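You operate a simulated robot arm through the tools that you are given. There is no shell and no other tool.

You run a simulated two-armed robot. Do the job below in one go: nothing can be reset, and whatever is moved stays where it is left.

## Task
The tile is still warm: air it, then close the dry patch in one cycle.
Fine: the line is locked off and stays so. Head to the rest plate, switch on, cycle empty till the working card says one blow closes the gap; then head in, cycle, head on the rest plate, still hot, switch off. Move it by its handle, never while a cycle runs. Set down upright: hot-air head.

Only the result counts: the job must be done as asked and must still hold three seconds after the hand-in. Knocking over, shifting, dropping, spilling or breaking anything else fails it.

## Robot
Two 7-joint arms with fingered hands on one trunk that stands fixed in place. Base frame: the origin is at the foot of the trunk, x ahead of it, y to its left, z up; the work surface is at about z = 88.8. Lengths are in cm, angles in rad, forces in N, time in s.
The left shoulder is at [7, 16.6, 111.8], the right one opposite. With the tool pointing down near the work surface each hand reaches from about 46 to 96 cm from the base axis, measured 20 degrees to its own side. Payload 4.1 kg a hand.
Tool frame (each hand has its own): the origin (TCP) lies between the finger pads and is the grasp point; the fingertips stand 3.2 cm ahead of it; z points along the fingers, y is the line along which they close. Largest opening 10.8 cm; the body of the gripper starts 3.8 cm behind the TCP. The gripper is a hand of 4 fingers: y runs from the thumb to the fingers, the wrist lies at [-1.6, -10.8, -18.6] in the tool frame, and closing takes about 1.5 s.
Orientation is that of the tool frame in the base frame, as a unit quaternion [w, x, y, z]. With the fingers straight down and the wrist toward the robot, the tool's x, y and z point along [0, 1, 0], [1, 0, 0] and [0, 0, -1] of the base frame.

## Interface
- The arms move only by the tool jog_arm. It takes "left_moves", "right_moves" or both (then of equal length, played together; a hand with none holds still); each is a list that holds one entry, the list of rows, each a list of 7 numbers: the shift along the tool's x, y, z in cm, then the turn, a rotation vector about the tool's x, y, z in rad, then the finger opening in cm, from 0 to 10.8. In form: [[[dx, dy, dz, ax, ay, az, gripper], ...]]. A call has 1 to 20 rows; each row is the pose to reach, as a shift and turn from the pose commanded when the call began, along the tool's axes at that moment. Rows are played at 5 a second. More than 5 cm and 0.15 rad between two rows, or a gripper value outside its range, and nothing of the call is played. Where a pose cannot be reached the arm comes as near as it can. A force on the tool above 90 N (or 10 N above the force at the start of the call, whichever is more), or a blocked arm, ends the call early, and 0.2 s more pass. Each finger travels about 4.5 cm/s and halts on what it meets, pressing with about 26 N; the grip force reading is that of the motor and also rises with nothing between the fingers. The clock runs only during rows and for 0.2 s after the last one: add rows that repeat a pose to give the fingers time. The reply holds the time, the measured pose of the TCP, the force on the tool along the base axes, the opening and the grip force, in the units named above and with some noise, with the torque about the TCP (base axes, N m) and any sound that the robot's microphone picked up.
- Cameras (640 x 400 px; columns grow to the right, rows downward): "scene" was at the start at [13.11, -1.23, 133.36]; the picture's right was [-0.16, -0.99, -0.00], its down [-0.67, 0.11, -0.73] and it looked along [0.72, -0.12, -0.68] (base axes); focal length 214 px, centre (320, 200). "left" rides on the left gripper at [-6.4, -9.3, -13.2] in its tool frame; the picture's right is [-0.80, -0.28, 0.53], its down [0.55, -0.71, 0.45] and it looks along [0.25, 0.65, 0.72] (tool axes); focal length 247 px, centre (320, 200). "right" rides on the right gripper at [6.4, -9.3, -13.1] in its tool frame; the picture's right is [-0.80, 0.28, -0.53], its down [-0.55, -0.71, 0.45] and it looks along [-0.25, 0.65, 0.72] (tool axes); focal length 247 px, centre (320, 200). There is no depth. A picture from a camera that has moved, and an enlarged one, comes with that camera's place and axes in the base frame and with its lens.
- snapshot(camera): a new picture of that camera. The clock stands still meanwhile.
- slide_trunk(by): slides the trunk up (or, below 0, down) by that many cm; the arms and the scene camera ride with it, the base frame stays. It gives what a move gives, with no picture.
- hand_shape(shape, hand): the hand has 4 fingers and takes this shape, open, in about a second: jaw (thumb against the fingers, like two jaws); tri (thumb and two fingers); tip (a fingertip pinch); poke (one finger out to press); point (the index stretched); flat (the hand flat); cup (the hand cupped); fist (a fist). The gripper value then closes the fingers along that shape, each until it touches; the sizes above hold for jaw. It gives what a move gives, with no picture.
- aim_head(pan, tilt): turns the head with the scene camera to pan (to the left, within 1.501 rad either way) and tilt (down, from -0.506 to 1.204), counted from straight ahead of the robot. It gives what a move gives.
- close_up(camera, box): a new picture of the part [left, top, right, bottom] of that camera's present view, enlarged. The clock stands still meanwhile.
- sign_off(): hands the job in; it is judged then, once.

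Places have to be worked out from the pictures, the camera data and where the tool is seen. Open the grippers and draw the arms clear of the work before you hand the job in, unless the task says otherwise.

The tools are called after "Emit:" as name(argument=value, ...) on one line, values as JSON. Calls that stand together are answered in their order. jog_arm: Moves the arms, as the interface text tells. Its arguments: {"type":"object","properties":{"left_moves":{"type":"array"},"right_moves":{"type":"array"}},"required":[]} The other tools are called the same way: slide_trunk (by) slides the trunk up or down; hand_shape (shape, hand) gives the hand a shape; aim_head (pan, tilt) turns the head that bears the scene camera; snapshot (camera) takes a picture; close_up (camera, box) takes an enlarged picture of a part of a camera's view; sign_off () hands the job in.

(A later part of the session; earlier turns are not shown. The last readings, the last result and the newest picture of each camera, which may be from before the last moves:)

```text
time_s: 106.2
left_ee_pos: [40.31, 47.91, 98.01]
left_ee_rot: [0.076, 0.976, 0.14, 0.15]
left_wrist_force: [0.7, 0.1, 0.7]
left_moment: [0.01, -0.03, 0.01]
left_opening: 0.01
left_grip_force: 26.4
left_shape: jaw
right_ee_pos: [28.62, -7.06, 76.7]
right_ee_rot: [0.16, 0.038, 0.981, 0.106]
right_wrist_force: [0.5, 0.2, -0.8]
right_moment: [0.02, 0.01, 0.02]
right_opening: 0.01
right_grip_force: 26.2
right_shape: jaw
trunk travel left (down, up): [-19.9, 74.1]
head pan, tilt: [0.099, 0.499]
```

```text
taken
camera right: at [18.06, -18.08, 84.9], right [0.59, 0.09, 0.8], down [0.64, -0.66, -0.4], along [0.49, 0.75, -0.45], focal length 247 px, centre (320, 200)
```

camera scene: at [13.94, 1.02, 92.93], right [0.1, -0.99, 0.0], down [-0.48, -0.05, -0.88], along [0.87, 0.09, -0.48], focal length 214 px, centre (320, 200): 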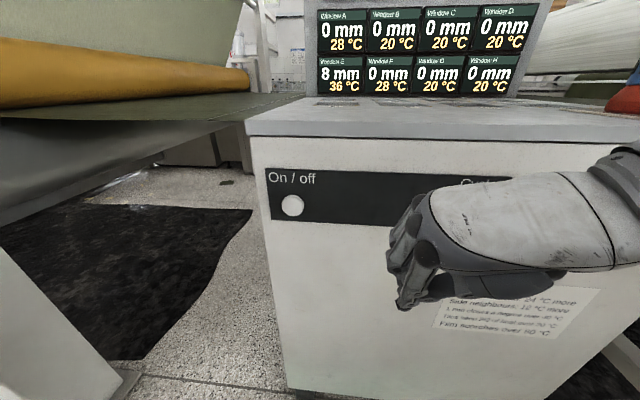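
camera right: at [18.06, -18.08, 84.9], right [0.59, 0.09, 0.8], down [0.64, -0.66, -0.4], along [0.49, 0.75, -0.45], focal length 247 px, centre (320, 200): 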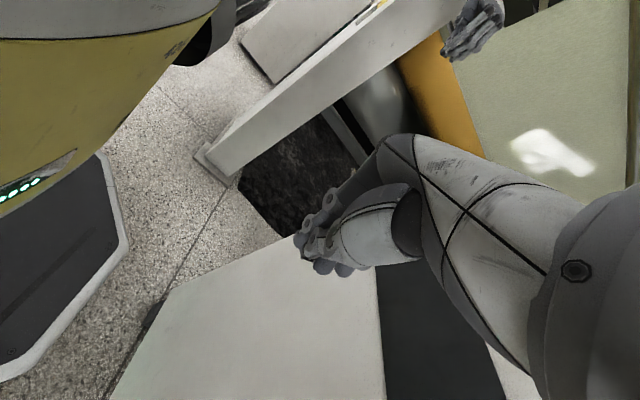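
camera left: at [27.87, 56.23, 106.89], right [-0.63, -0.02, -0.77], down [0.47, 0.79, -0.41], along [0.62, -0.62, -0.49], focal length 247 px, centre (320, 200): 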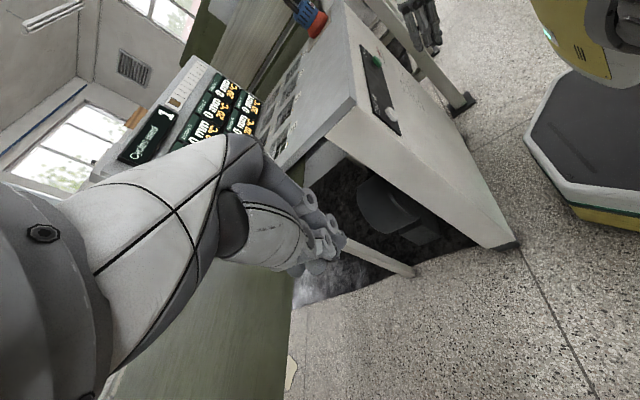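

The right arm again swings back instead of reaching left. I look at how the forearm and elbow lie at this stuck pose before choosing another hand angle.

Emit:
aim_head(pan=-0.7, tilt=0.1)

Emit:
snapshot(camera="scene")

Emit:
close_up(camera="left", box=[320, 0, 520, 130])

```text
time_s: 107.3
left_ee_pos: [40.27, 47.79, 97.99]
left_ee_rot: [0.074, 0.976, 0.139, 0.15]
left_wrist_force: [-0.2, 0.1, -0.1]
left_moment: [0.0, -0.01, -0.04]
left_opening: 0.0
left_grip_force: 26.1
left_shape: jaw
right_ee_pos: [28.65, -7.12, 76.71]
right_ee_rot: [0.161, 0.038, 0.981, 0.105]
right_wrist_force: [0.6, 1.3, -0.2]
right_moment: [-0.01, 0.02, 0.01]
right_opening: 0.0
right_grip_force: 25.9
right_shape: jaw
trunk travel left (down, up): [-19.9, 74.1]
head pan, tilt: [-0.7, 0.099]
```

```text
taken
camera scene: at [11.94, -5.82, 96.63], right [-0.64, -0.77, 0.0], down [-0.08, 0.06, -0.99], along [0.76, -0.64, -0.1], focal length 214 px, centre (320, 200)
```

scene: 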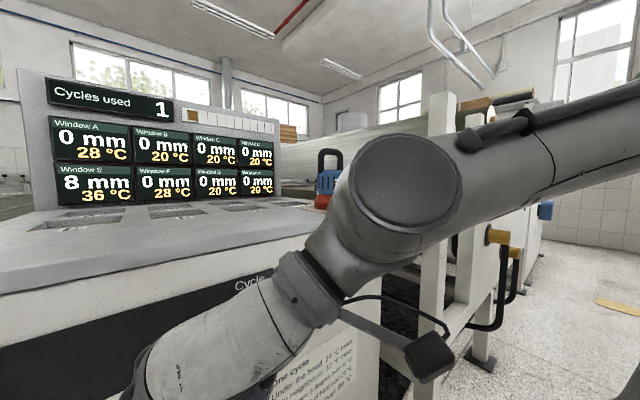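

```text
3.08 times, centred on (420, 65) of left
camera zoom: at [27.87, 56.23, 106.89], right [-0.63, -0.02, -0.77], down [0.47, 0.79, -0.41], along [0.62, -0.62, -0.49], focal length 760 px, centre (12, 615)
```

zoom: 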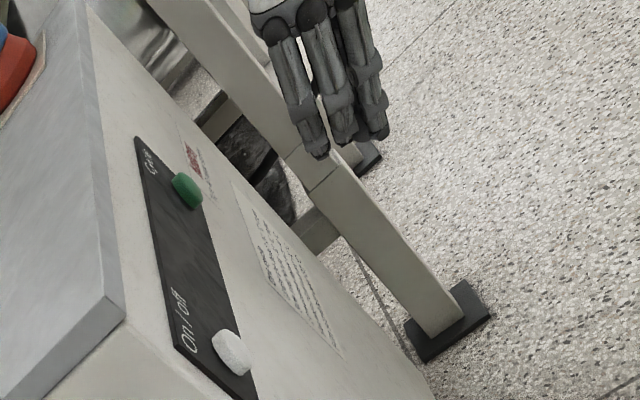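

The elbow lies far back to the right. I first bring the hand forward near Cycle (below the button line), so the elbow comes forward, and then slide left along the panel.

Emit:
jog_arm(right_moves=[[[-1.3, -2.5, 0.6, 0, 0, 0, 0], [-2.6, -5, 1.2, 0, 0, 0, 0], [-4, -7.5, 1.7, 0, 0, 0, 0], [-5.3, -10, 2.3, 0, 0, 0, 0], [-6.7, -9.95, 2.8, 0, 0, 0, 0], [-8.15, -9.9, 3.3, 0, 0, 0, 0], [-8.15, -9.9, 3.3, 0, 0, 0, 0], [-7.8, -7, 3.9, 0, 0, 0, 0], [-7.5, -4, 4.4, 0, 0, 0, 0], [-7.2, -1.13, 5, 0, 0, 0, 0], [-7.2, -1.13, 5, 0, 0, 0, 0]]])

Emit:
snapshot(camera="scene")

Emit:
snapshot(camera="right")

```text
time_s: 109.7
left_ee_pos: [40.21, 47.92, 97.89]
left_ee_rot: [0.075, 0.976, 0.139, 0.151]
left_wrist_force: [0.2, 0.7, 0.5]
left_moment: [0.02, 0.0, 0.0]
left_opening: 0.0
left_grip_force: 25.8
left_shape: jaw
right_ee_pos: [36.18, -9.29, 72.88]
right_ee_rot: [0.16, 0.036, 0.98, 0.111]
right_wrist_force: [-0.5, 0.8, 0.0]
right_moment: [-0.01, 0.01, 0.03]
right_opening: 0.0
right_grip_force: 25.5
right_shape: jaw
right hand out of reach, approached as far as the arm can: row 10, 11
trunk travel left (down, up): [-19.9, 74.1]
head pan, tilt: [-0.7, 0.099]
```

```text
taken
camera scene: at [11.94, -5.82, 96.63], right [-0.64, -0.77, 0.0], down [-0.08, 0.06, -0.99], along [0.76, -0.64, -0.1], focal length 214 px, centre (320, 200)
```

scene: 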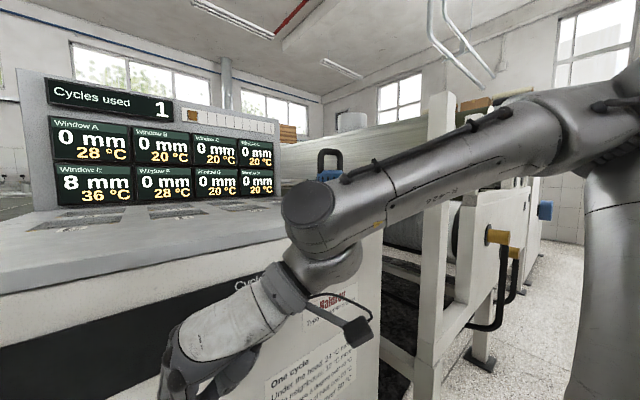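

```text
taken
camera right: at [25.68, -20.5, 80.97], right [0.59, 0.08, 0.8], down [0.64, -0.65, -0.41], along [0.49, 0.75, -0.44], focal length 247 px, centre (320, 200)
```

right: 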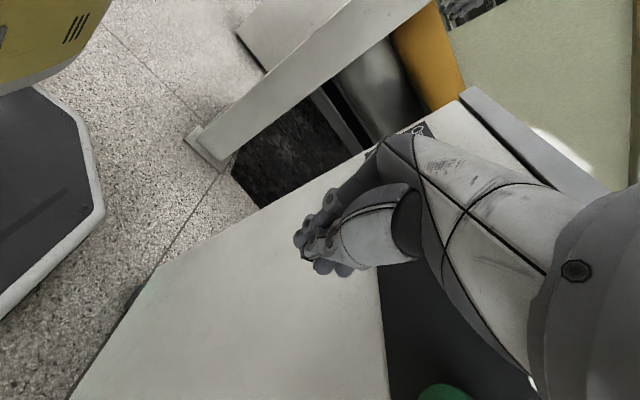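

The right arm can nearly reach but not all the way to On/off. The left arm must be refolded elbow-outward: that should happen if its hand goes low relative to the shoulder, with the elbow above the wrist, so I first withdraw the right hand a little and raise the trunk.

Emit:
jog_arm(right_moves=[[[0.8, -1.5, 0, 0, 0, 0, 0], [1.6, -3, 0, 0, 0, 0, 0], [2.4, -5, 0.3, 0, 0, 0, 0], [3, -7, 0.6, 0, 0, 0, 0], [3.5, -8.5, 0.8, 0, 0, 0, 0], [3.5, -8.5, 0.8, 0, 0, 0, 0]]])

Emit:
slide_trunk(by=62)

Emit:
aim_head(pan=0.7, tilt=0.4)

Emit:
snapshot(camera="scene")

```text
time_s: 111.1
left_ee_pos: [40.35, 47.89, 97.97]
left_ee_rot: [0.075, 0.976, 0.14, 0.151]
left_wrist_force: [-0.3, 0.8, 0.1]
left_moment: [0.02, 0.01, 0.03]
left_opening: 0.01
left_grip_force: 26.0
left_shape: jaw
right_ee_pos: [32.75, -17.18, 69.21]
right_ee_rot: [0.16, 0.037, 0.981, 0.105]
right_wrist_force: [0.1, -0.2, -0.1]
right_moment: [-0.01, -0.01, 0.0]
right_opening: 0.0
right_grip_force: 26.4
right_shape: jaw
trunk travel left (down, up): [-19.9, 74.1]
head pan, tilt: [-0.7, 0.099]
```

```text
refused: 62 is not a number from -40 to 40
```

```text
time_s: 112.6
left_ee_pos: [40.32, 47.79, 98.01]
left_ee_rot: [0.075, 0.976, 0.139, 0.15]
left_wrist_force: [0.6, -0.7, 0.9]
left_moment: [-0.02, 0.0, -0.03]
left_opening: 0.0
left_grip_force: 26.2
left_shape: jaw
right_ee_pos: [32.9, -17.2, 69.25]
right_ee_rot: [0.159, 0.037, 0.981, 0.105]
right_wrist_force: [-0.3, 0.1, -0.3]
right_moment: [0.02, -0.01, 0.01]
right_opening: 0.0
right_grip_force: 25.7
right_shape: jaw
trunk travel left (down, up): [-19.9, 74.1]
head pan, tilt: [0.7, 0.4]
```

```text
taken
camera scene: at [11.98, 6.07, 93.84], right [0.64, -0.77, 0.0], down [-0.3, -0.25, -0.92], along [0.7, 0.59, -0.39], focal length 214 px, centre (320, 200)
```

scene: 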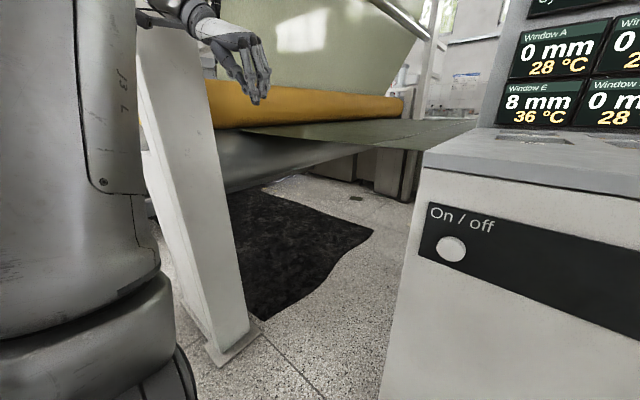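

Slides are limited to 40 cm each, so I raise the trunk in two goes.

Emit:
slide_trunk(by=40)

Emit:
slide_trunk(by=22)

Emit:
snapshot(camera="scene")

```text
time_s: 116.4
left_ee_pos: [40.29, 47.75, 138.0]
left_ee_rot: [0.075, 0.976, 0.139, 0.149]
left_wrist_force: [0.4, -0.3, -0.4]
left_moment: [-0.02, 0.04, 0.02]
left_opening: 0.0
left_grip_force: 26.2
left_shape: jaw
right_ee_pos: [32.95, -17.29, 109.22]
right_ee_rot: [0.16, 0.037, 0.981, 0.106]
right_wrist_force: [0.0, 0.2, 0.8]
right_moment: [0.02, 0.01, 0.0]
right_opening: 0.0
right_grip_force: 25.9
right_shape: jaw
trunk travel left (down, up): [-59.9, 34.1]
head pan, tilt: [0.7, 0.4]
```

```text
time_s: 118.8
left_ee_pos: [40.25, 47.75, 160.0]
left_ee_rot: [0.075, 0.976, 0.139, 0.15]
left_wrist_force: [-0.6, 0.2, 0.1]
left_moment: [0.01, 0.01, 0.01]
left_opening: 0.02
left_grip_force: 26.0
left_shape: jaw
right_ee_pos: [32.86, -17.21, 131.24]
right_ee_rot: [0.159, 0.037, 0.981, 0.105]
right_wrist_force: [-0.8, 0.0, 0.4]
right_moment: [0.0, 0.03, -0.03]
right_opening: 0.01
right_grip_force: 26.0
right_shape: jaw
trunk travel left (down, up): [-81.9, 12.1]
head pan, tilt: [0.7, 0.4]
```

```text
taken
camera scene: at [11.99, 6.07, 155.83], right [0.64, -0.76, 0.0], down [-0.3, -0.25, -0.92], along [0.7, 0.59, -0.39], focal length 214 px, centre (320, 200)
```

scene: 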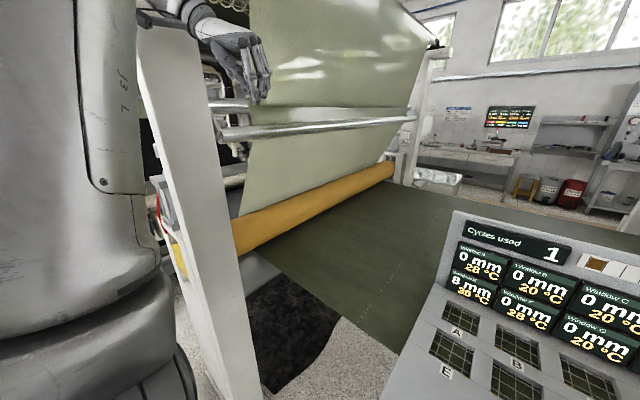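

Now I lower the left hand straight down at the far left, watching how its elbow goes.

Emit:
jog_arm(left_moves=[[[-0.9, -0.64, 3.15, 0, 0, 0, 0], [-1.8, -1.28, 6.3, 0, 0, 0, 0], [-2.7, -1.92, 9.4, 0, 0, 0, 0], [-3.6, -2.56, 12.6, 0, 0, 0, 0], [-4.5, -3.2, 15.7, 0, 0, 0, 0], [-5.4, -3.84, 18.9, 0, 0, 0, 0], [-6.3, -4.5, 22, 0, 0, 0, 0], [-7.2, -5.1, 25.2, 0, 0, 0, 0], [-8.2, -5.8, 28.3, 0, 0, 0, 0], [-9.1, -6.4, 31.5, 0, 0, 0, 0], [-10, -7, 34.6, 0, 0, 0, 0], [-10.9, -7.7, 37.8, 0, 0, 0, 0], [-11.8, -8.3, 40.9, 0, 0, 0, 0], [-12.7, -9, 44.1, 0, 0, 0, 0], [-13.6, -9.6, 47.2, 0, 0, 0, 0], [-13.6, -9.6, 47.2, 0, 0, 0, 0]]])

Emit:
snapshot(camera="scene")

```text
time_s: 122.2
left_ee_pos: [40.12, 49.23, 115.38]
left_ee_rot: [0.076, 0.976, 0.14, 0.148]
left_wrist_force: [-0.3, -0.2, 0.9]
left_moment: [-0.04, 0.0, 0.01]
left_opening: 0.0
left_grip_force: 25.4
left_shape: jaw
left hand out of reach, approached as far as the arm can: row 14, 15, 16
right_ee_pos: [32.99, -16.99, 131.13]
right_ee_rot: [0.159, 0.037, 0.981, 0.105]
right_wrist_force: [0.6, -0.4, 0.6]
right_moment: [0.01, -0.02, 0.04]
right_opening: 0.0
right_grip_force: 26.2
right_shape: jaw
trunk travel left (down, up): [-81.9, 12.1]
head pan, tilt: [0.7, 0.4]
```

```text
taken
camera scene: at [12.0, 6.2, 155.83], right [0.64, -0.76, 0.0], down [-0.3, -0.25, -0.92], along [0.7, 0.59, -0.39], focal length 214 px, centre (320, 200)
```

scene: 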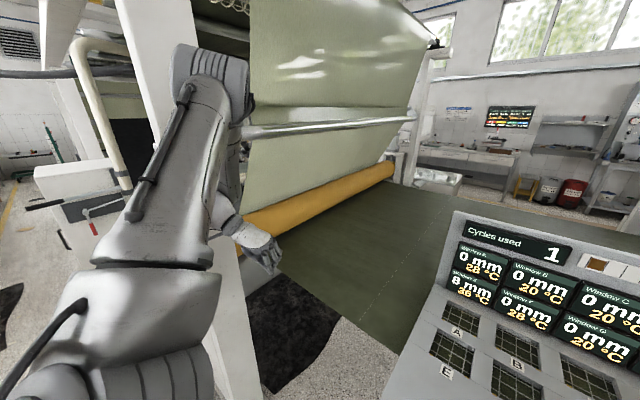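

The left elbow is now above the wrist with the forearm pointing down, mirroring the right arm. I bring the hand inward to the left front of the console, still well above it in height.

Emit:
jog_arm(left_moves=[[[-1.4, 3, 0.2, 0, 0, 0.02, 0], [-2.8, 6, 0.4, -0.01, 0, 0.04, 0], [-4.2, 9, 0.6, -0.02, 0, 0.06, 0], [-5.6, 12, 0.8, -0.03, 0, 0.08, 0], [-7, 15, 1, -0.04, 0, 0.1, 0], [-8.5, 18, 1.2, -0.05, 0, 0.12, 0], [-10, 21, 1.4, -0.058, 0, 0.14, 0], [-11.4, 23.7, 1.55, -0.058, 0, 0.164, 0], [-11.4, 23.7, 1.55, -0.058, 0, 0.164, 0]]])

Emit:
snapshot(camera="scene")

```text
time_s: 124.2
left_ee_pos: [34.1, 31.2, 124.52]
left_ee_rot: [0.091, 0.981, 0.055, 0.16]
left_wrist_force: [0.4, -0.8, 0.6]
left_moment: [0.03, 0.01, -0.02]
left_opening: 0.01
left_grip_force: 25.9
left_shape: jaw
left hand out of reach, approached as far as the arm can: row 1, 2, 3, 4, 5, 6, 7, 8, 9
right_ee_pos: [32.9, -17.19, 131.26]
right_ee_rot: [0.16, 0.037, 0.981, 0.106]
right_wrist_force: [0.4, -0.6, -0.4]
right_moment: [-0.01, -0.01, 0.03]
right_opening: 0.0
right_grip_force: 26.0
right_shape: jaw
trunk travel left (down, up): [-81.9, 12.1]
head pan, tilt: [0.7, 0.4]
```

```text
taken
camera scene: at [12.0, 6.11, 155.84], right [0.64, -0.76, 0.0], down [-0.3, -0.25, -0.92], along [0.7, 0.59, -0.39], focal length 214 px, centre (320, 200)
```

scene: 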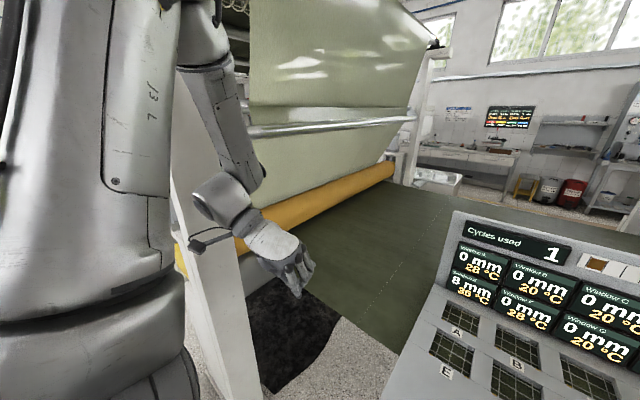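

The left arm has refolded properly now: elbow up and outward, forearm down to the hand. I move it further inward to mirror the right hand.

Emit:
jog_arm(left_moves=[[[0, 2.5, -0.5, 0, 0, 0, 0], [0, 5, -1, 0, 0, 0, 0], [0, 7.5, -1.5, 0, 0, 0, 0], [0, 10, -2, 0, 0, 0, 0], [-0.1, 12.7, -2.7, 0, 0, 0, 0], [-0.1, 12.7, -2.7, 0, 0, 0, 0]]])

Emit:
snapshot(camera="scene")

Emit:
snapshot(camera="left")

```text
time_s: 125.6
left_ee_pos: [34.82, 19.84, 129.13]
left_ee_rot: [0.09, 0.982, 0.055, 0.159]
left_wrist_force: [1.4, 0.2, 0.1]
left_moment: [-0.03, -0.02, -0.02]
left_opening: 0.02
left_grip_force: 26.1
left_shape: jaw
left hand out of reach, approached as far as the arm can: row 1, 2, 3
right_ee_pos: [32.77, -17.07, 131.35]
right_ee_rot: [0.159, 0.037, 0.981, 0.104]
right_wrist_force: [-0.3, 0.0, 0.4]
right_moment: [-0.03, 0.01, -0.02]
right_opening: 0.0
right_grip_force: 25.5
right_shape: jaw
trunk travel left (down, up): [-81.9, 12.1]
head pan, tilt: [0.7, 0.4]
```

```text
taken
camera scene: at [11.96, 6.21, 155.84], right [0.64, -0.76, 0.0], down [-0.3, -0.25, -0.92], along [0.7, 0.59, -0.39], focal length 214 px, centre (320, 200)
```

scene: 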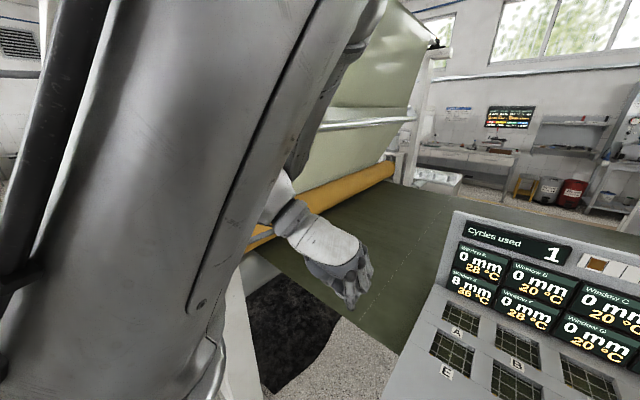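

```text
taken
camera left: at [23.76, 30.14, 137.62], right [-0.6, 0.08, -0.79], down [0.61, 0.69, -0.39], along [0.52, -0.72, -0.47], focal length 247 px, centre (320, 200)
```

left: 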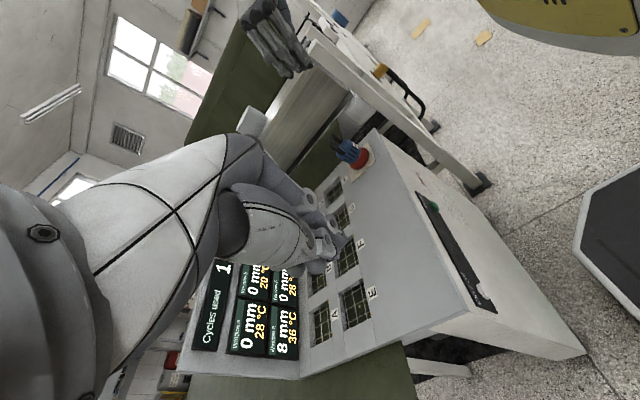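

The elbow still follows inward. To push it outward I turn the left hand to point to the right (inward), which forces its forearm to come from the left; there is free space at this height.

Emit:
jog_arm(left_moves=[[[0.9, -0.4, 0.1, -0.12, 0, 0, 0], [1.8, -0.8, 0.2, -0.24, 0, 0, 0], [2.7, -1.2, 0.3, -0.36, 0, 0, 0], [3.6, -1.6, 0.4, -0.48, 0, 0, 0], [4.5, -2, 0.5, -0.6, 0, 0, 0], [5.4, -2.4, 0.6, -0.72, 0, 0, 0], [6.3, -2.8, 0.7, -0.84, 0, 0, 0], [7.2, -3.2, 0.7, -0.96, 0, 0, 0], [7.7, -3.3, 0.7, -1.08, 0, 0, 0], [7.7, -3.3, 0.7, -1.2, 0, 0, 0], [7.7, -3.3, 0.7, -1.3, 0, 0, 0], [7.7, -3.3, 0.7, -1.3, 0, 0, 0]]])

Emit:
aim_head(pan=0.7, tilt=0.2)

Emit:
snapshot(camera="scene")

```text
time_s: 128.2
left_ee_pos: [25.07, 32.14, 131.31]
left_ee_rot: [0.666, 0.726, -0.053, 0.16]
left_wrist_force: [-0.1, 0.4, -0.6]
left_moment: [0.0, -0.05, 0.02]
left_opening: 0.0
left_grip_force: 25.8
left_shape: jaw
left hand out of reach, approached as far as the arm can: row 1, 2, 3, 4, 5, 6, 7, 8, 9, 10, 11, 12
right_ee_pos: [32.68, -17.03, 131.42]
right_ee_rot: [0.16, 0.037, 0.981, 0.105]
right_wrist_force: [0.2, -0.1, -0.4]
right_moment: [-0.04, -0.01, 0.0]
right_opening: 0.03
right_grip_force: 26.0
right_shape: jaw
trunk travel left (down, up): [-81.9, 12.1]
head pan, tilt: [0.7, 0.4]
```

```text
time_s: 128.9
left_ee_pos: [25.36, 32.13, 131.13]
left_ee_rot: [0.666, 0.727, -0.053, 0.161]
left_wrist_force: [0.7, -0.8, 0.0]
left_moment: [0.0, -0.01, 0.0]
left_opening: 0.01
left_grip_force: 25.3
left_shape: jaw
right_ee_pos: [32.88, -17.19, 131.22]
right_ee_rot: [0.159, 0.037, 0.981, 0.104]
right_wrist_force: [0.2, -0.4, -0.1]
right_moment: [0.01, 0.02, 0.01]
right_opening: 0.0
right_grip_force: 25.7
right_shape: jaw
trunk travel left (down, up): [-81.9, 12.1]
head pan, tilt: [0.7, 0.201]
```

```text
taken
camera scene: at [12.0, 6.19, 157.69], right [0.64, -0.76, 0.0], down [-0.15, -0.13, -0.98], along [0.75, 0.63, -0.2], focal length 214 px, centre (320, 200)
```

scene: 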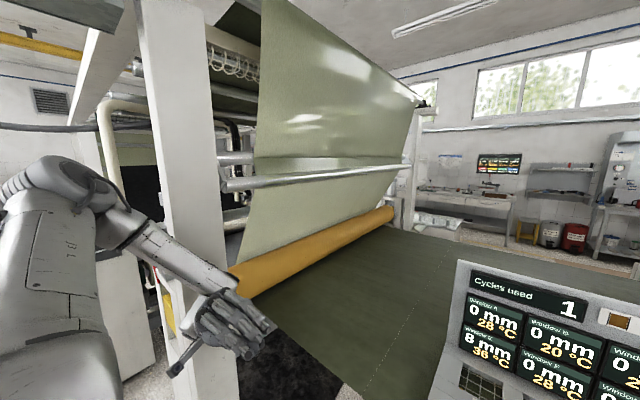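

The left arm has swung to the proper elbow-outward fold. Now I turn its hand back to fingers-down with the wrist on the left, moving it to mirror the right hand.

Emit:
jog_arm(left_moves=[[[0.7, -0.1, 1.3, 0.11, 0, 0, 0], [1.4, -0.2, 2.6, 0.22, 0, 0, 0], [2, -0.4, 3.9, 0.33, 0, 0, 0], [2.7, -0.5, 5.2, 0.44, 0, 0, 0], [3.4, -0.6, 6.5, 0.55, 0, 0, 0], [4, -0.7, 7.8, 0.66, 0, 0, 0], [4.7, -0.9, 9.1, 0.77, 0, 0, 0], [5.4, -1, 10.4, 0.88, 0, 0, 0], [6, -1.1, 11.7, 0.99, 0, 0, 0], [6.7, -1.2, 13, 1.1, 0, 0, 0], [7.4, -1.4, 14.3, 1.2, 0, 0, 0], [8.07, -1.5, 15.6, 1.3, 0, 0, 0], [8.07, -1.5, 15.6, 1.3, 0, 0, 0]]])

Emit:
snapshot(camera="scene")

Emit:
snapshot(camera="left")

```text
time_s: 131.7
left_ee_pos: [35.1, 17.96, 131.12]
left_ee_rot: [0.091, 0.981, 0.055, 0.159]
left_wrist_force: [0.7, 0.3, 0.6]
left_moment: [-0.01, 0.0, 0.01]
left_opening: 0.0
left_grip_force: 26.2
left_shape: jaw
left hand out of reach, approached as far as the arm can: row 3, 4, 5, 6, 7, 8, 9
right_ee_pos: [32.82, -17.11, 131.37]
right_ee_rot: [0.16, 0.037, 0.981, 0.105]
right_wrist_force: [0.1, 0.4, 0.2]
right_moment: [-0.02, 0.0, -0.03]
right_opening: 0.0
right_grip_force: 26.0
right_shape: jaw
trunk travel left (down, up): [-81.9, 12.1]
head pan, tilt: [0.7, 0.201]
```

```text
taken
camera scene: at [12.03, 6.39, 157.68], right [0.64, -0.76, 0.0], down [-0.15, -0.13, -0.98], along [0.75, 0.63, -0.2], focal length 214 px, centre (320, 200)
```

scene: 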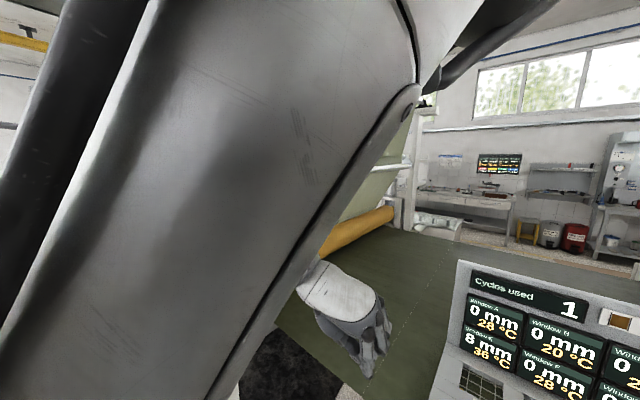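

```text
taken
camera left: at [24.05, 28.45, 139.54], right [-0.6, 0.08, -0.79], down [0.61, 0.69, -0.39], along [0.52, -0.72, -0.47], focal length 247 px, centre (320, 200)
```

left: 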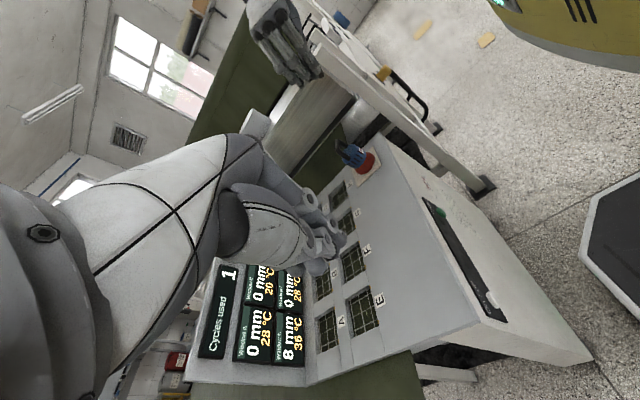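

The elbow flipped in again while turning. I'll keep the inward-pointing hand, which holds the elbow out: pointing right along the panel, its fingertips can press On/off, since that button is only about 5 cm from the console's left edge. I repeat the inward turn.

Emit:
jog_arm(left_moves=[[[0.9, -0.4, 0.1, -0.12, 0, 0, 0], [1.8, -0.8, 0.2, -0.24, 0, 0, 0], [2.7, -1.2, 0.3, -0.36, 0, 0, 0], [3.6, -1.6, 0.4, -0.48, 0, 0, 0], [4.5, -2, 0.5, -0.6, 0, 0, 0], [5.4, -2.4, 0.6, -0.72, 0, 0, 0], [6.3, -2.8, 0.7, -0.84, 0, 0, 0], [7.2, -3.2, 0.7, -0.96, 0, 0, 0], [7.7, -3.3, 0.7, -1.08, 0, 0, 0], [7.7, -3.3, 0.7, -1.2, 0, 0, 0], [7.7, -3.3, 0.7, -1.3, 0, 0, 0], [7.7, -3.3, 0.7, -1.3, 0, 0, 0]]])

Emit:
snapshot(camera="scene")

```text
time_s: 134.3
left_ee_pos: [24.71, 30.76, 132.38]
left_ee_rot: [0.666, 0.727, -0.053, 0.161]
left_wrist_force: [-1.0, -0.2, -0.7]
left_moment: [0.0, 0.01, 0.02]
left_opening: 0.0
left_grip_force: 25.8
left_shape: jaw
left hand out of reach, approached as far as the arm can: row 3, 4, 5, 6, 7, 8, 9, 10, 11, 12
right_ee_pos: [32.76, -17.35, 131.25]
right_ee_rot: [0.16, 0.038, 0.981, 0.105]
right_wrist_force: [0.6, 0.2, 0.4]
right_moment: [0.01, -0.02, 0.01]
right_opening: 0.0
right_grip_force: 26.1
right_shape: jaw
trunk travel left (down, up): [-81.9, 12.1]
head pan, tilt: [0.7, 0.201]
```

```text
taken
camera scene: at [11.82, 5.98, 157.71], right [0.64, -0.76, 0.0], down [-0.15, -0.13, -0.98], along [0.75, 0.63, -0.2], focal length 214 px, centre (320, 200)
```

scene: 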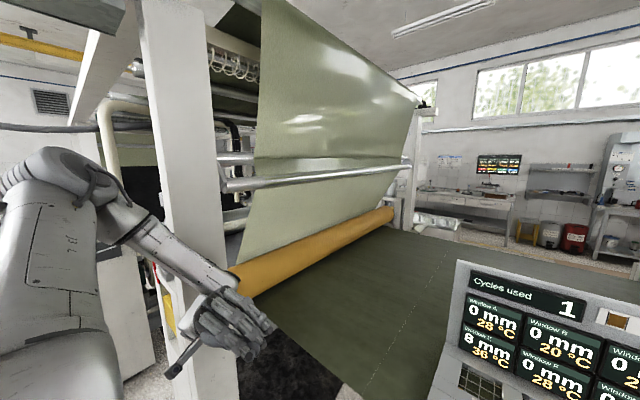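

The elbow is outward again. I now yaw the inward-pointing left hand a little forward and bring it toward a place ahead of the body, checking that it stays in this fold.

Emit:
jog_arm(left_moves=[[[0.9, -1.3, 1.7, 0.018, 0.057, -0.004, 0], [1.9, -2.6, 3.5, 0.037, 0.114, -0.008, 0], [2.8, -3.9, 5.3, 0.055, 0.171, -0.012, 0], [3.7, -5.2, 7, 0.073, 0.228, -0.015, 0], [4.7, -6.5, 8.8, 0.092, 0.285, -0.019, 0], [5.6, -7.85, 10.6, 0.11, 0.342, -0.023, 0], [5.6, -7.85, 10.6, 0.11, 0.342, -0.023, 0]]])

Emit:
snapshot(camera="scene")

```text
time_s: 135.9
left_ee_pos: [30.73, 26.77, 122.55]
left_ee_rot: [0.627, 0.726, 0.079, 0.271]
left_wrist_force: [0.2, 0.5, 0.2]
left_moment: [0.02, -0.01, 0.03]
left_opening: 0.0
left_grip_force: 26.7
left_shape: jaw
left hand out of reach, approached as far as the arm can: row 1, 2, 3, 4, 5, 6, 7
right_ee_pos: [32.83, -17.17, 131.28]
right_ee_rot: [0.159, 0.036, 0.981, 0.105]
right_wrist_force: [0.1, -0.3, 0.2]
right_moment: [0.04, -0.01, 0.0]
right_opening: 0.01
right_grip_force: 25.8
right_shape: jaw
trunk travel left (down, up): [-81.9, 12.1]
head pan, tilt: [0.7, 0.201]
```

```text
taken
camera scene: at [12.03, 6.04, 157.7], right [0.64, -0.76, 0.0], down [-0.15, -0.13, -0.98], along [0.75, 0.63, -0.2], focal length 214 px, centre (320, 200)
```

scene: 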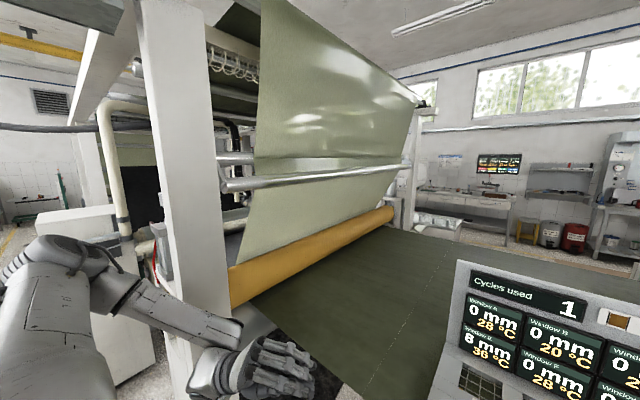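

The fold holds, and the hand tends naturally lower. I continue down and inward toward a pose in front of the console's left corner.

Emit:
jog_arm(left_moves=[[[-1.1, -2, 2.1, 0, 0, 0, 0], [-2.3, -4, 4.2, 0, 0, 0, 0], [-3.4, -6.1, 6.4, 0, 0, 0, 0], [-4.6, -8.1, 8.5, 0, 0, 0, 0], [-5.7, -10.2, 10.6, 0, 0, 0, 0], [-6.9, -12.2, 12.8, 0, 0, 0, 0], [-6.9, -12.2, 12.8, 0, 0, 0, 0]]])

Emit:
snapshot(camera="scene")

Emit:
snapshot(camera="left")

```text
time_s: 137.5
left_ee_pos: [30.28, 17.99, 110.37]
left_ee_rot: [0.626, 0.725, 0.079, 0.276]
left_wrist_force: [0.0, -0.2, -0.4]
left_moment: [-0.01, 0.03, 0.0]
left_opening: 0.0
left_grip_force: 25.8
left_shape: jaw
left hand out of reach, approached as far as the arm can: row 1, 2, 3, 4, 5, 6, 7
right_ee_pos: [32.88, -17.15, 131.26]
right_ee_rot: [0.16, 0.037, 0.981, 0.105]
right_wrist_force: [0.3, 0.2, -0.6]
right_moment: [0.0, -0.03, -0.01]
right_opening: 0.0
right_grip_force: 26.0
right_shape: jaw
trunk travel left (down, up): [-81.9, 12.1]
head pan, tilt: [0.7, 0.201]
```

```text
taken
camera scene: at [12.02, 6.13, 157.69], right [0.64, -0.76, 0.0], down [-0.15, -0.13, -0.98], along [0.75, 0.63, -0.2], focal length 214 px, centre (320, 200)
```

scene: 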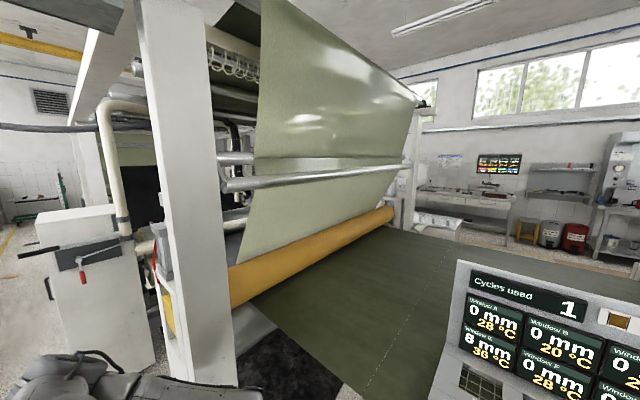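

```text
taken
camera left: at [20.53, 28.31, 100.29], right [-0.33, -0.77, -0.54], down [0.85, 0.01, -0.53], along [0.42, -0.64, 0.65], focal length 247 px, centre (320, 200)
```

left: 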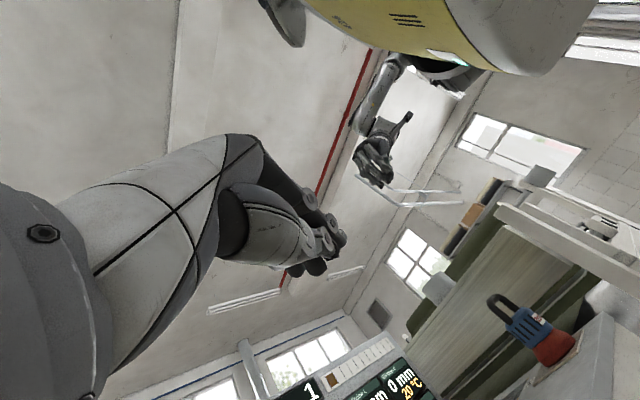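

This is a natural posture: elbow low and out, hand ahead pointing in along where the panel is. I continue lowering, in front of the console.

Emit:
jog_arm(left_moves=[[[-0.8, -2.7, 1.2, 0, 0, 0, 0], [-1.6, -5.3, 2.4, 0, 0, 0, 0], [-2.4, -8, 3.6, 0, 0, 0, 0], [-3.1, -10.7, 4.8, 0, 0, 0, 0], [-3.9, -13.3, 6, 0, 0, 0, 0], [-4.7, -16, 7.2, 0, 0, 0, 0], [-5.5, -18.7, 8.4, 0, 0, 0, 0], [-5.5, -18.7, 8.4, 0, 0, 0, 0]]])

Emit:
aim_head(pan=0.3, tilt=0.95)

Emit:
snapshot(camera="scene")

Emit:
snapshot(camera="right")

```text
time_s: 139.3
left_ee_pos: [27.93, 19.5, 107.1]
left_ee_rot: [0.626, 0.725, 0.08, 0.277]
left_wrist_force: [0.1, -0.1, -0.1]
left_moment: [0.0, -0.03, -0.01]
left_opening: 0.0
left_grip_force: 26.3
left_shape: jaw
left hand out of reach, approached as far as the arm can: row 1, 2, 3, 4, 5, 6, 7, 8
right_ee_pos: [32.73, -17.24, 131.18]
right_ee_rot: [0.159, 0.037, 0.981, 0.106]
right_wrist_force: [-0.5, -1.2, -0.2]
right_moment: [0.01, 0.0, 0.02]
right_opening: 0.0
right_grip_force: 26.3
right_shape: jaw
trunk travel left (down, up): [-81.9, 12.1]
head pan, tilt: [0.7, 0.201]
```

```text
time_s: 140.4
left_ee_pos: [27.93, 19.39, 107.18]
left_ee_rot: [0.625, 0.725, 0.081, 0.278]
left_wrist_force: [-0.2, 0.4, 0.2]
left_moment: [0.04, -0.02, 0.0]
left_opening: 0.0
left_grip_force: 26.1
left_shape: jaw
right_ee_pos: [32.79, -17.27, 131.24]
right_ee_rot: [0.159, 0.037, 0.981, 0.106]
right_wrist_force: [-0.3, 0.3, -1.1]
right_moment: [-0.01, 0.04, -0.01]
right_opening: 0.0
right_grip_force: 26.0
right_shape: jaw
trunk travel left (down, up): [-81.9, 12.1]
head pan, tilt: [0.3, 0.949]
```

```text
taken
camera scene: at [11.84, 2.27, 151.18], right [0.3, -0.95, 0.0], down [-0.78, -0.24, -0.58], along [0.56, 0.17, -0.81], focal length 214 px, centre (320, 200)
```

scene: 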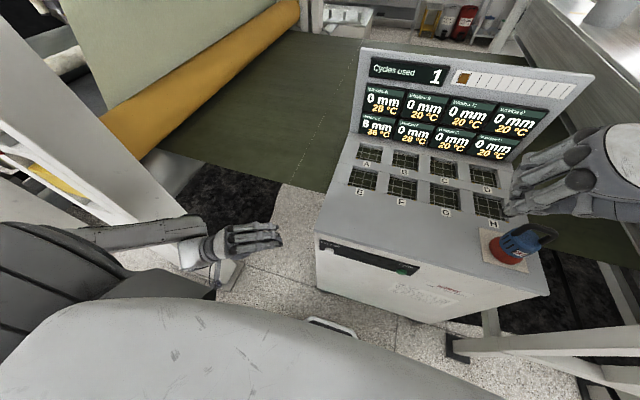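

```text
taken
camera right: at [22.29, -28.23, 139.46], right [0.6, 0.09, 0.8], down [0.64, -0.66, -0.4], along [0.49, 0.75, -0.45], focal length 247 px, centre (320, 200)
```

right: 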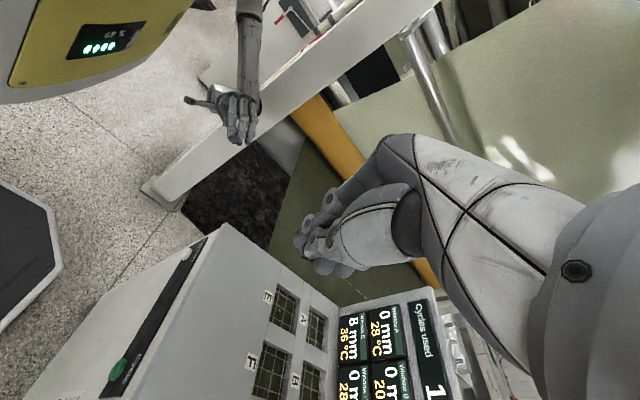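

The left hand hangs in front of the body, left of the console's front, elbow out. I lower the trunk 30 cm so both hands come to the panel's height.

Emit:
slide_trunk(by=-30)

Emit:
snapshot(camera="scene")

Emit:
snapshot(camera="left")

Emit:
snapshot(camera="right")

```text
time_s: 143.4
left_ee_pos: [27.9, 19.44, 77.21]
left_ee_rot: [0.626, 0.724, 0.081, 0.277]
left_wrist_force: [0.2, -1.1, 0.1]
left_moment: [0.0, -0.02, -0.03]
left_opening: 0.0
left_grip_force: 26.3
left_shape: jaw
right_ee_pos: [32.74, -17.19, 101.28]
right_ee_rot: [0.159, 0.037, 0.981, 0.106]
right_wrist_force: [1.1, -0.3, -0.3]
right_moment: [0.01, 0.02, -0.01]
right_opening: 0.0
right_grip_force: 26.2
right_shape: jaw
trunk travel left (down, up): [-51.9, 42.1]
head pan, tilt: [0.3, 0.949]
```

```text
taken
camera scene: at [11.83, 2.26, 121.18], right [0.3, -0.96, 0.0], down [-0.78, -0.24, -0.58], along [0.56, 0.17, -0.81], focal length 214 px, centre (320, 200)
```

scene: 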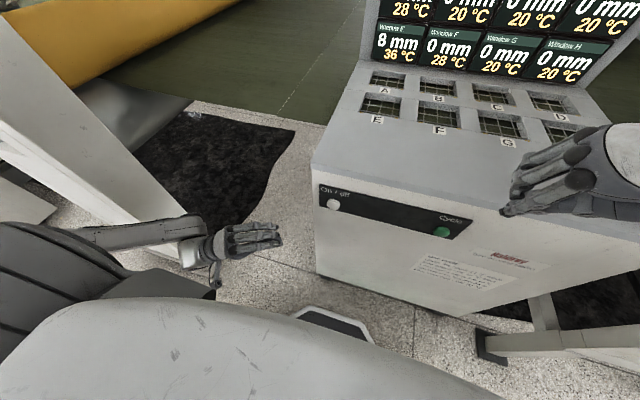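

```text
taken
camera left: at [18.01, 29.81, 67.21], right [-0.33, -0.77, -0.54], down [0.84, 0.01, -0.54], along [0.42, -0.64, 0.65], focal length 247 px, centre (320, 200)
```

left: 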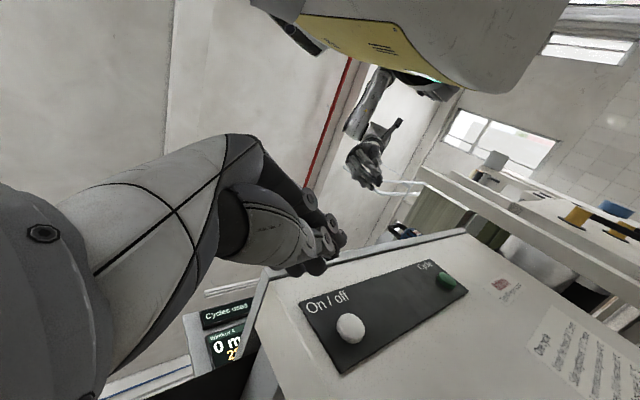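

```text
taken
camera right: at [22.28, -28.23, 109.47], right [0.6, 0.09, 0.8], down [0.64, -0.66, -0.4], along [0.49, 0.75, -0.45], focal length 247 px, centre (320, 200)
```

right: 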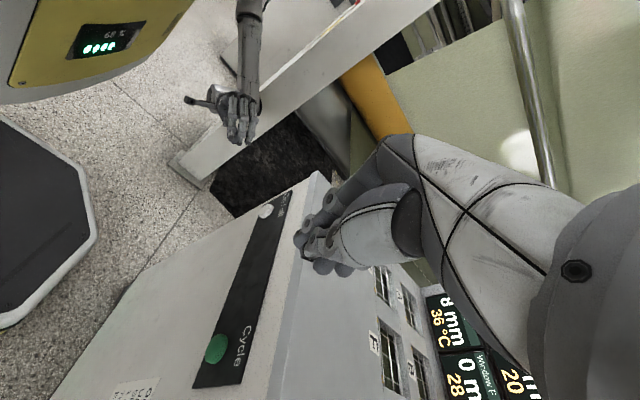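

The left camera now looks straight at On/off. I move the left hand forward along its pointing direction toward the button, stopping well short.

Emit:
jog_arm(left_moves=[[[0.3, 0, 2, 0, 0, 0, 0], [0.6, 0.1, 4, 0, 0, 0, 0], [0.9, 0.2, 6, 0, 0, 0, 0], [1.2, 0.2, 8, 0, 0, 0, 0], [1.3, 0.24, 9.9, 0, 0, 0, 0], [1.3, 0.24, 9.9, 0, 0, 0, 0]]])

Emit:
snapshot(camera="left")

Emit:
snapshot(camera="scene")

```text
time_s: 144.8
left_ee_pos: [29.77, 16.55, 80.74]
left_ee_rot: [0.626, 0.725, 0.082, 0.277]
left_wrist_force: [0.9, -0.7, -0.4]
left_moment: [0.0, -0.02, 0.0]
left_opening: 0.0
left_grip_force: 25.9
left_shape: jaw
left hand out of reach, approached as far as the arm can: row 1, 2, 3, 4, 5, 6
right_ee_pos: [32.85, -17.27, 101.22]
right_ee_rot: [0.159, 0.037, 0.981, 0.106]
right_wrist_force: [-0.2, -0.4, 0.5]
right_moment: [0.04, -0.02, 0.02]
right_opening: 0.0
right_grip_force: 25.4
right_shape: jaw
trunk travel left (down, up): [-51.9, 42.1]
head pan, tilt: [0.3, 0.949]
```

```text
taken
camera left: at [19.85, 26.81, 70.72], right [-0.33, -0.77, -0.54], down [0.84, 0.01, -0.54], along [0.42, -0.63, 0.65], focal length 247 px, centre (320, 200)
```

left: 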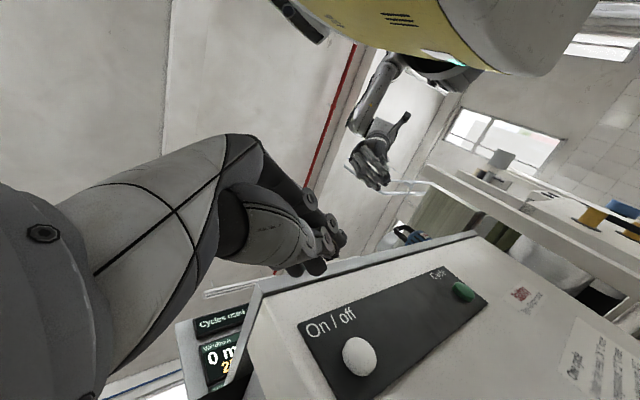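

```text
taken
camera scene: at [11.84, 2.26, 121.18], right [0.3, -0.96, 0.0], down [-0.78, -0.24, -0.58], along [0.56, 0.17, -0.81], focal length 214 px, centre (320, 200)
```

scene: 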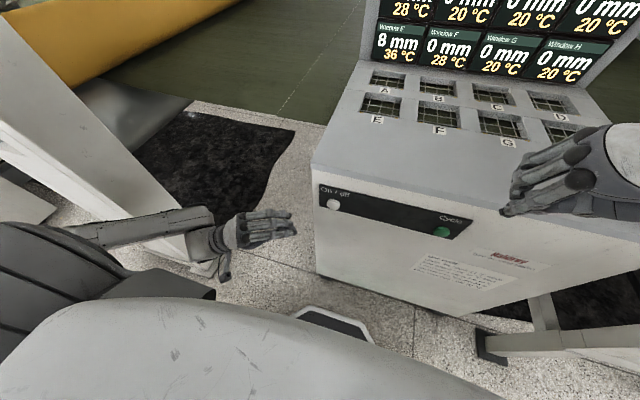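

The hand is bent too far upward at the wrist to reach forward. I tilt it downward by 0.4 rad and advance again toward the button.

Emit:
jog_arm(left_moves=[[[0, 0, 0, 0.1, 0, 0, 0], [0, 0, 0, 0.2, 0, 0, 0], [0, 0, 0, 0.3, 0, 0, 0], [0, 0, 0, 0.4, 0, 0, 0], [0.4, -0.7, 2, 0.4, 0, 0, 0], [0.9, -1.5, 4, 0.4, 0, 0, 0], [1.3, -2.2, 6, 0.4, 0, 0, 0], [1.75, -2.9, 8.1, 0.4, 0, 0, 0], [1.75, -2.9, 8.1, 0.4, 0, 0, 0]]])

Emit:
snapshot(camera="left")

Emit:
snapshot(camera="scene")

```text
time_s: 146.8
left_ee_pos: [31.3, 13.43, 77.82]
left_ee_rot: [0.47, 0.834, 0.135, 0.256]
left_wrist_force: [-0.1, 0.5, -0.1]
left_moment: [0.0, -0.01, 0.05]
left_opening: 0.02
left_grip_force: 26.1
left_shape: jaw
left hand out of reach, approached as far as the arm can: row 3, 4, 5, 6, 7, 8, 9
right_ee_pos: [32.79, -17.34, 101.26]
right_ee_rot: [0.16, 0.037, 0.981, 0.106]
right_wrist_force: [0.1, 0.2, -0.8]
right_moment: [0.01, 0.01, -0.02]
right_opening: 0.0
right_grip_force: 25.5
right_shape: jaw
trunk travel left (down, up): [-51.9, 42.1]
head pan, tilt: [0.3, 0.949]
```

```text
taken
camera left: at [18.76, 24.78, 73.63], right [-0.37, -0.6, -0.71], down [0.72, 0.3, -0.63], along [0.59, -0.74, 0.32], focal length 247 px, centre (320, 200)
```

left: 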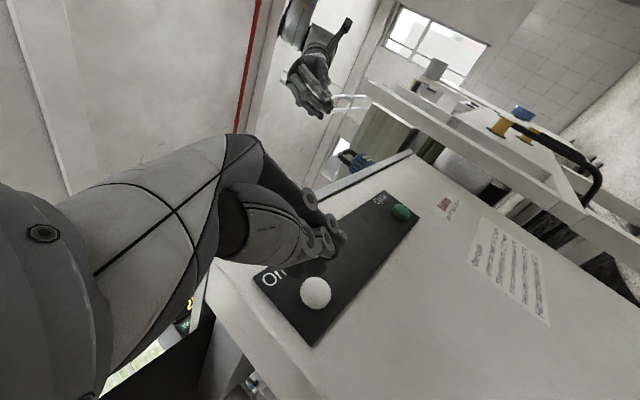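

```text
taken
camera scene: at [11.84, 2.26, 121.18], right [0.3, -0.96, 0.0], down [-0.78, -0.24, -0.58], along [0.56, 0.17, -0.81], focal length 214 px, centre (320, 200)
```

scene: 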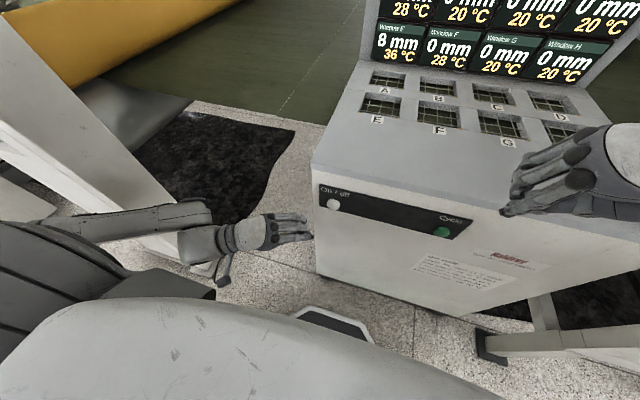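

Closer: (31.3, 13.4, 77.8). I now yaw the left hand to point more forward while advancing, which should carry the fingertips to the panel without needing the arm to go farther forward.

Emit:
jog_arm(left_moves=[[[0.4, 0.1, 0.8, 0.025, 0.072, -0.036, 0], [0.7, 0.2, 1.6, 0.05, 0.143, -0.072, 0], [1, 0.3, 2.5, 0.076, 0.215, -0.108, 0], [1.4, 0.4, 3.3, 0.1, 0.286, -0.144, 0], [1.7, 0.5, 4.1, 0.126, 0.358, -0.18, 0], [1.7, 0.5, 4.1, 0.126, 0.358, -0.18, 0]]])

Emit:
snapshot(camera="left")

Emit:
snapshot(camera="scene")

```text
time_s: 148.2
left_ee_pos: [32.79, 12.69, 76.87]
left_ee_rot: [0.46, 0.83, 0.165, 0.269]
left_wrist_force: [0.4, 0.3, 0.1]
left_moment: [-0.01, 0.0, 0.01]
left_opening: 0.0
left_grip_force: 26.3
left_shape: jaw
left hand out of reach, approached as far as the arm can: row 1, 2, 3, 4, 5, 6
right_ee_pos: [32.86, -17.22, 101.24]
right_ee_rot: [0.159, 0.037, 0.981, 0.105]
right_wrist_force: [-0.3, -0.2, -0.6]
right_moment: [-0.01, -0.02, -0.02]
right_opening: 0.02
right_grip_force: 25.7
right_shape: jaw
trunk travel left (down, up): [-51.9, 42.1]
head pan, tilt: [0.3, 0.949]
```

```text
taken
camera left: at [19.55, 23.17, 72.75], right [-0.33, -0.63, -0.71], down [0.69, 0.35, -0.63], along [0.65, -0.69, 0.31], focal length 247 px, centre (320, 200)
```

left: 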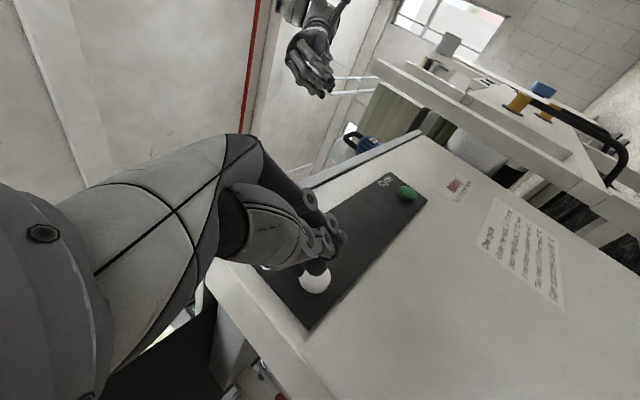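

```text
taken
camera scene: at [11.84, 2.26, 121.18], right [0.3, -0.96, 0.0], down [-0.78, -0.24, -0.58], along [0.56, 0.17, -0.81], focal length 214 px, centre (320, 200)
```

scene: 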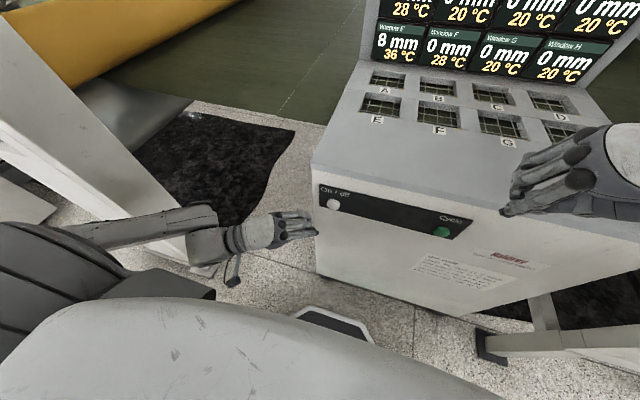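

The hand is at (32.8, 12.7, 76.9), its fingertips about 5 cm short of the button. I probe a pure forward move to see whether the arm gives.

Emit:
jog_arm(left_moves=[[[1.25, 0, 0.83, 0, 0, 0, 0], [2.5, 0, 1.66, 0, 0, 0, 0], [2.5, 0, 1.66, 0, 0, 0, 0], [2.5, 0, 1.66, 0, 0, 0, 0]]])

Emit:
aim_head(pan=1.0, tilt=0.8)

Emit:
snapshot(camera="scene")

```text
time_s: 149.2
left_ee_pos: [33.48, 13.77, 75.68]
left_ee_rot: [0.459, 0.83, 0.166, 0.269]
left_wrist_force: [0.4, 0.6, 0.4]
left_moment: [0.01, -0.02, 0.04]
left_opening: 0.0
left_grip_force: 26.2
left_shape: jaw
left hand out of reach, approached as far as the arm can: row 1, 2, 3, 4
right_ee_pos: [32.75, -17.26, 101.22]
right_ee_rot: [0.159, 0.036, 0.981, 0.104]
right_wrist_force: [0.0, -0.9, -0.7]
right_moment: [0.03, 0.01, 0.02]
right_opening: 0.0
right_grip_force: 26.4
right_shape: jaw
trunk travel left (down, up): [-51.9, 42.1]
head pan, tilt: [0.3, 0.949]
```

```text
time_s: 150.3
left_ee_pos: [33.38, 13.68, 75.66]
left_ee_rot: [0.459, 0.831, 0.165, 0.268]
left_wrist_force: [-0.3, 0.6, 1.1]
left_moment: [-0.03, -0.01, 0.01]
left_opening: 0.0
left_grip_force: 26.0
left_shape: jaw
right_ee_pos: [32.87, -17.3, 101.3]
right_ee_rot: [0.16, 0.037, 0.981, 0.105]
right_wrist_force: [-1.1, -0.8, -0.2]
right_moment: [0.01, -0.07, -0.01]
right_opening: 0.01
right_grip_force: 26.5
right_shape: jaw
trunk travel left (down, up): [-51.9, 42.1]
head pan, tilt: [1.0, 0.799]
```

```text
taken
camera scene: at [9.25, 6.89, 122.33], right [0.84, -0.54, 0.0], down [-0.39, -0.6, -0.7], along [0.38, 0.59, -0.72], focal length 214 px, centre (320, 200)
```

scene: 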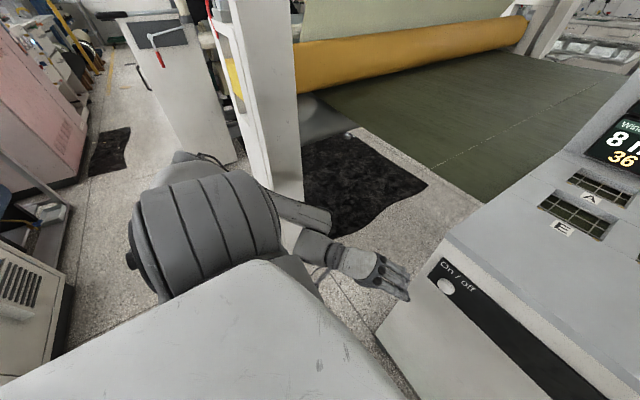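

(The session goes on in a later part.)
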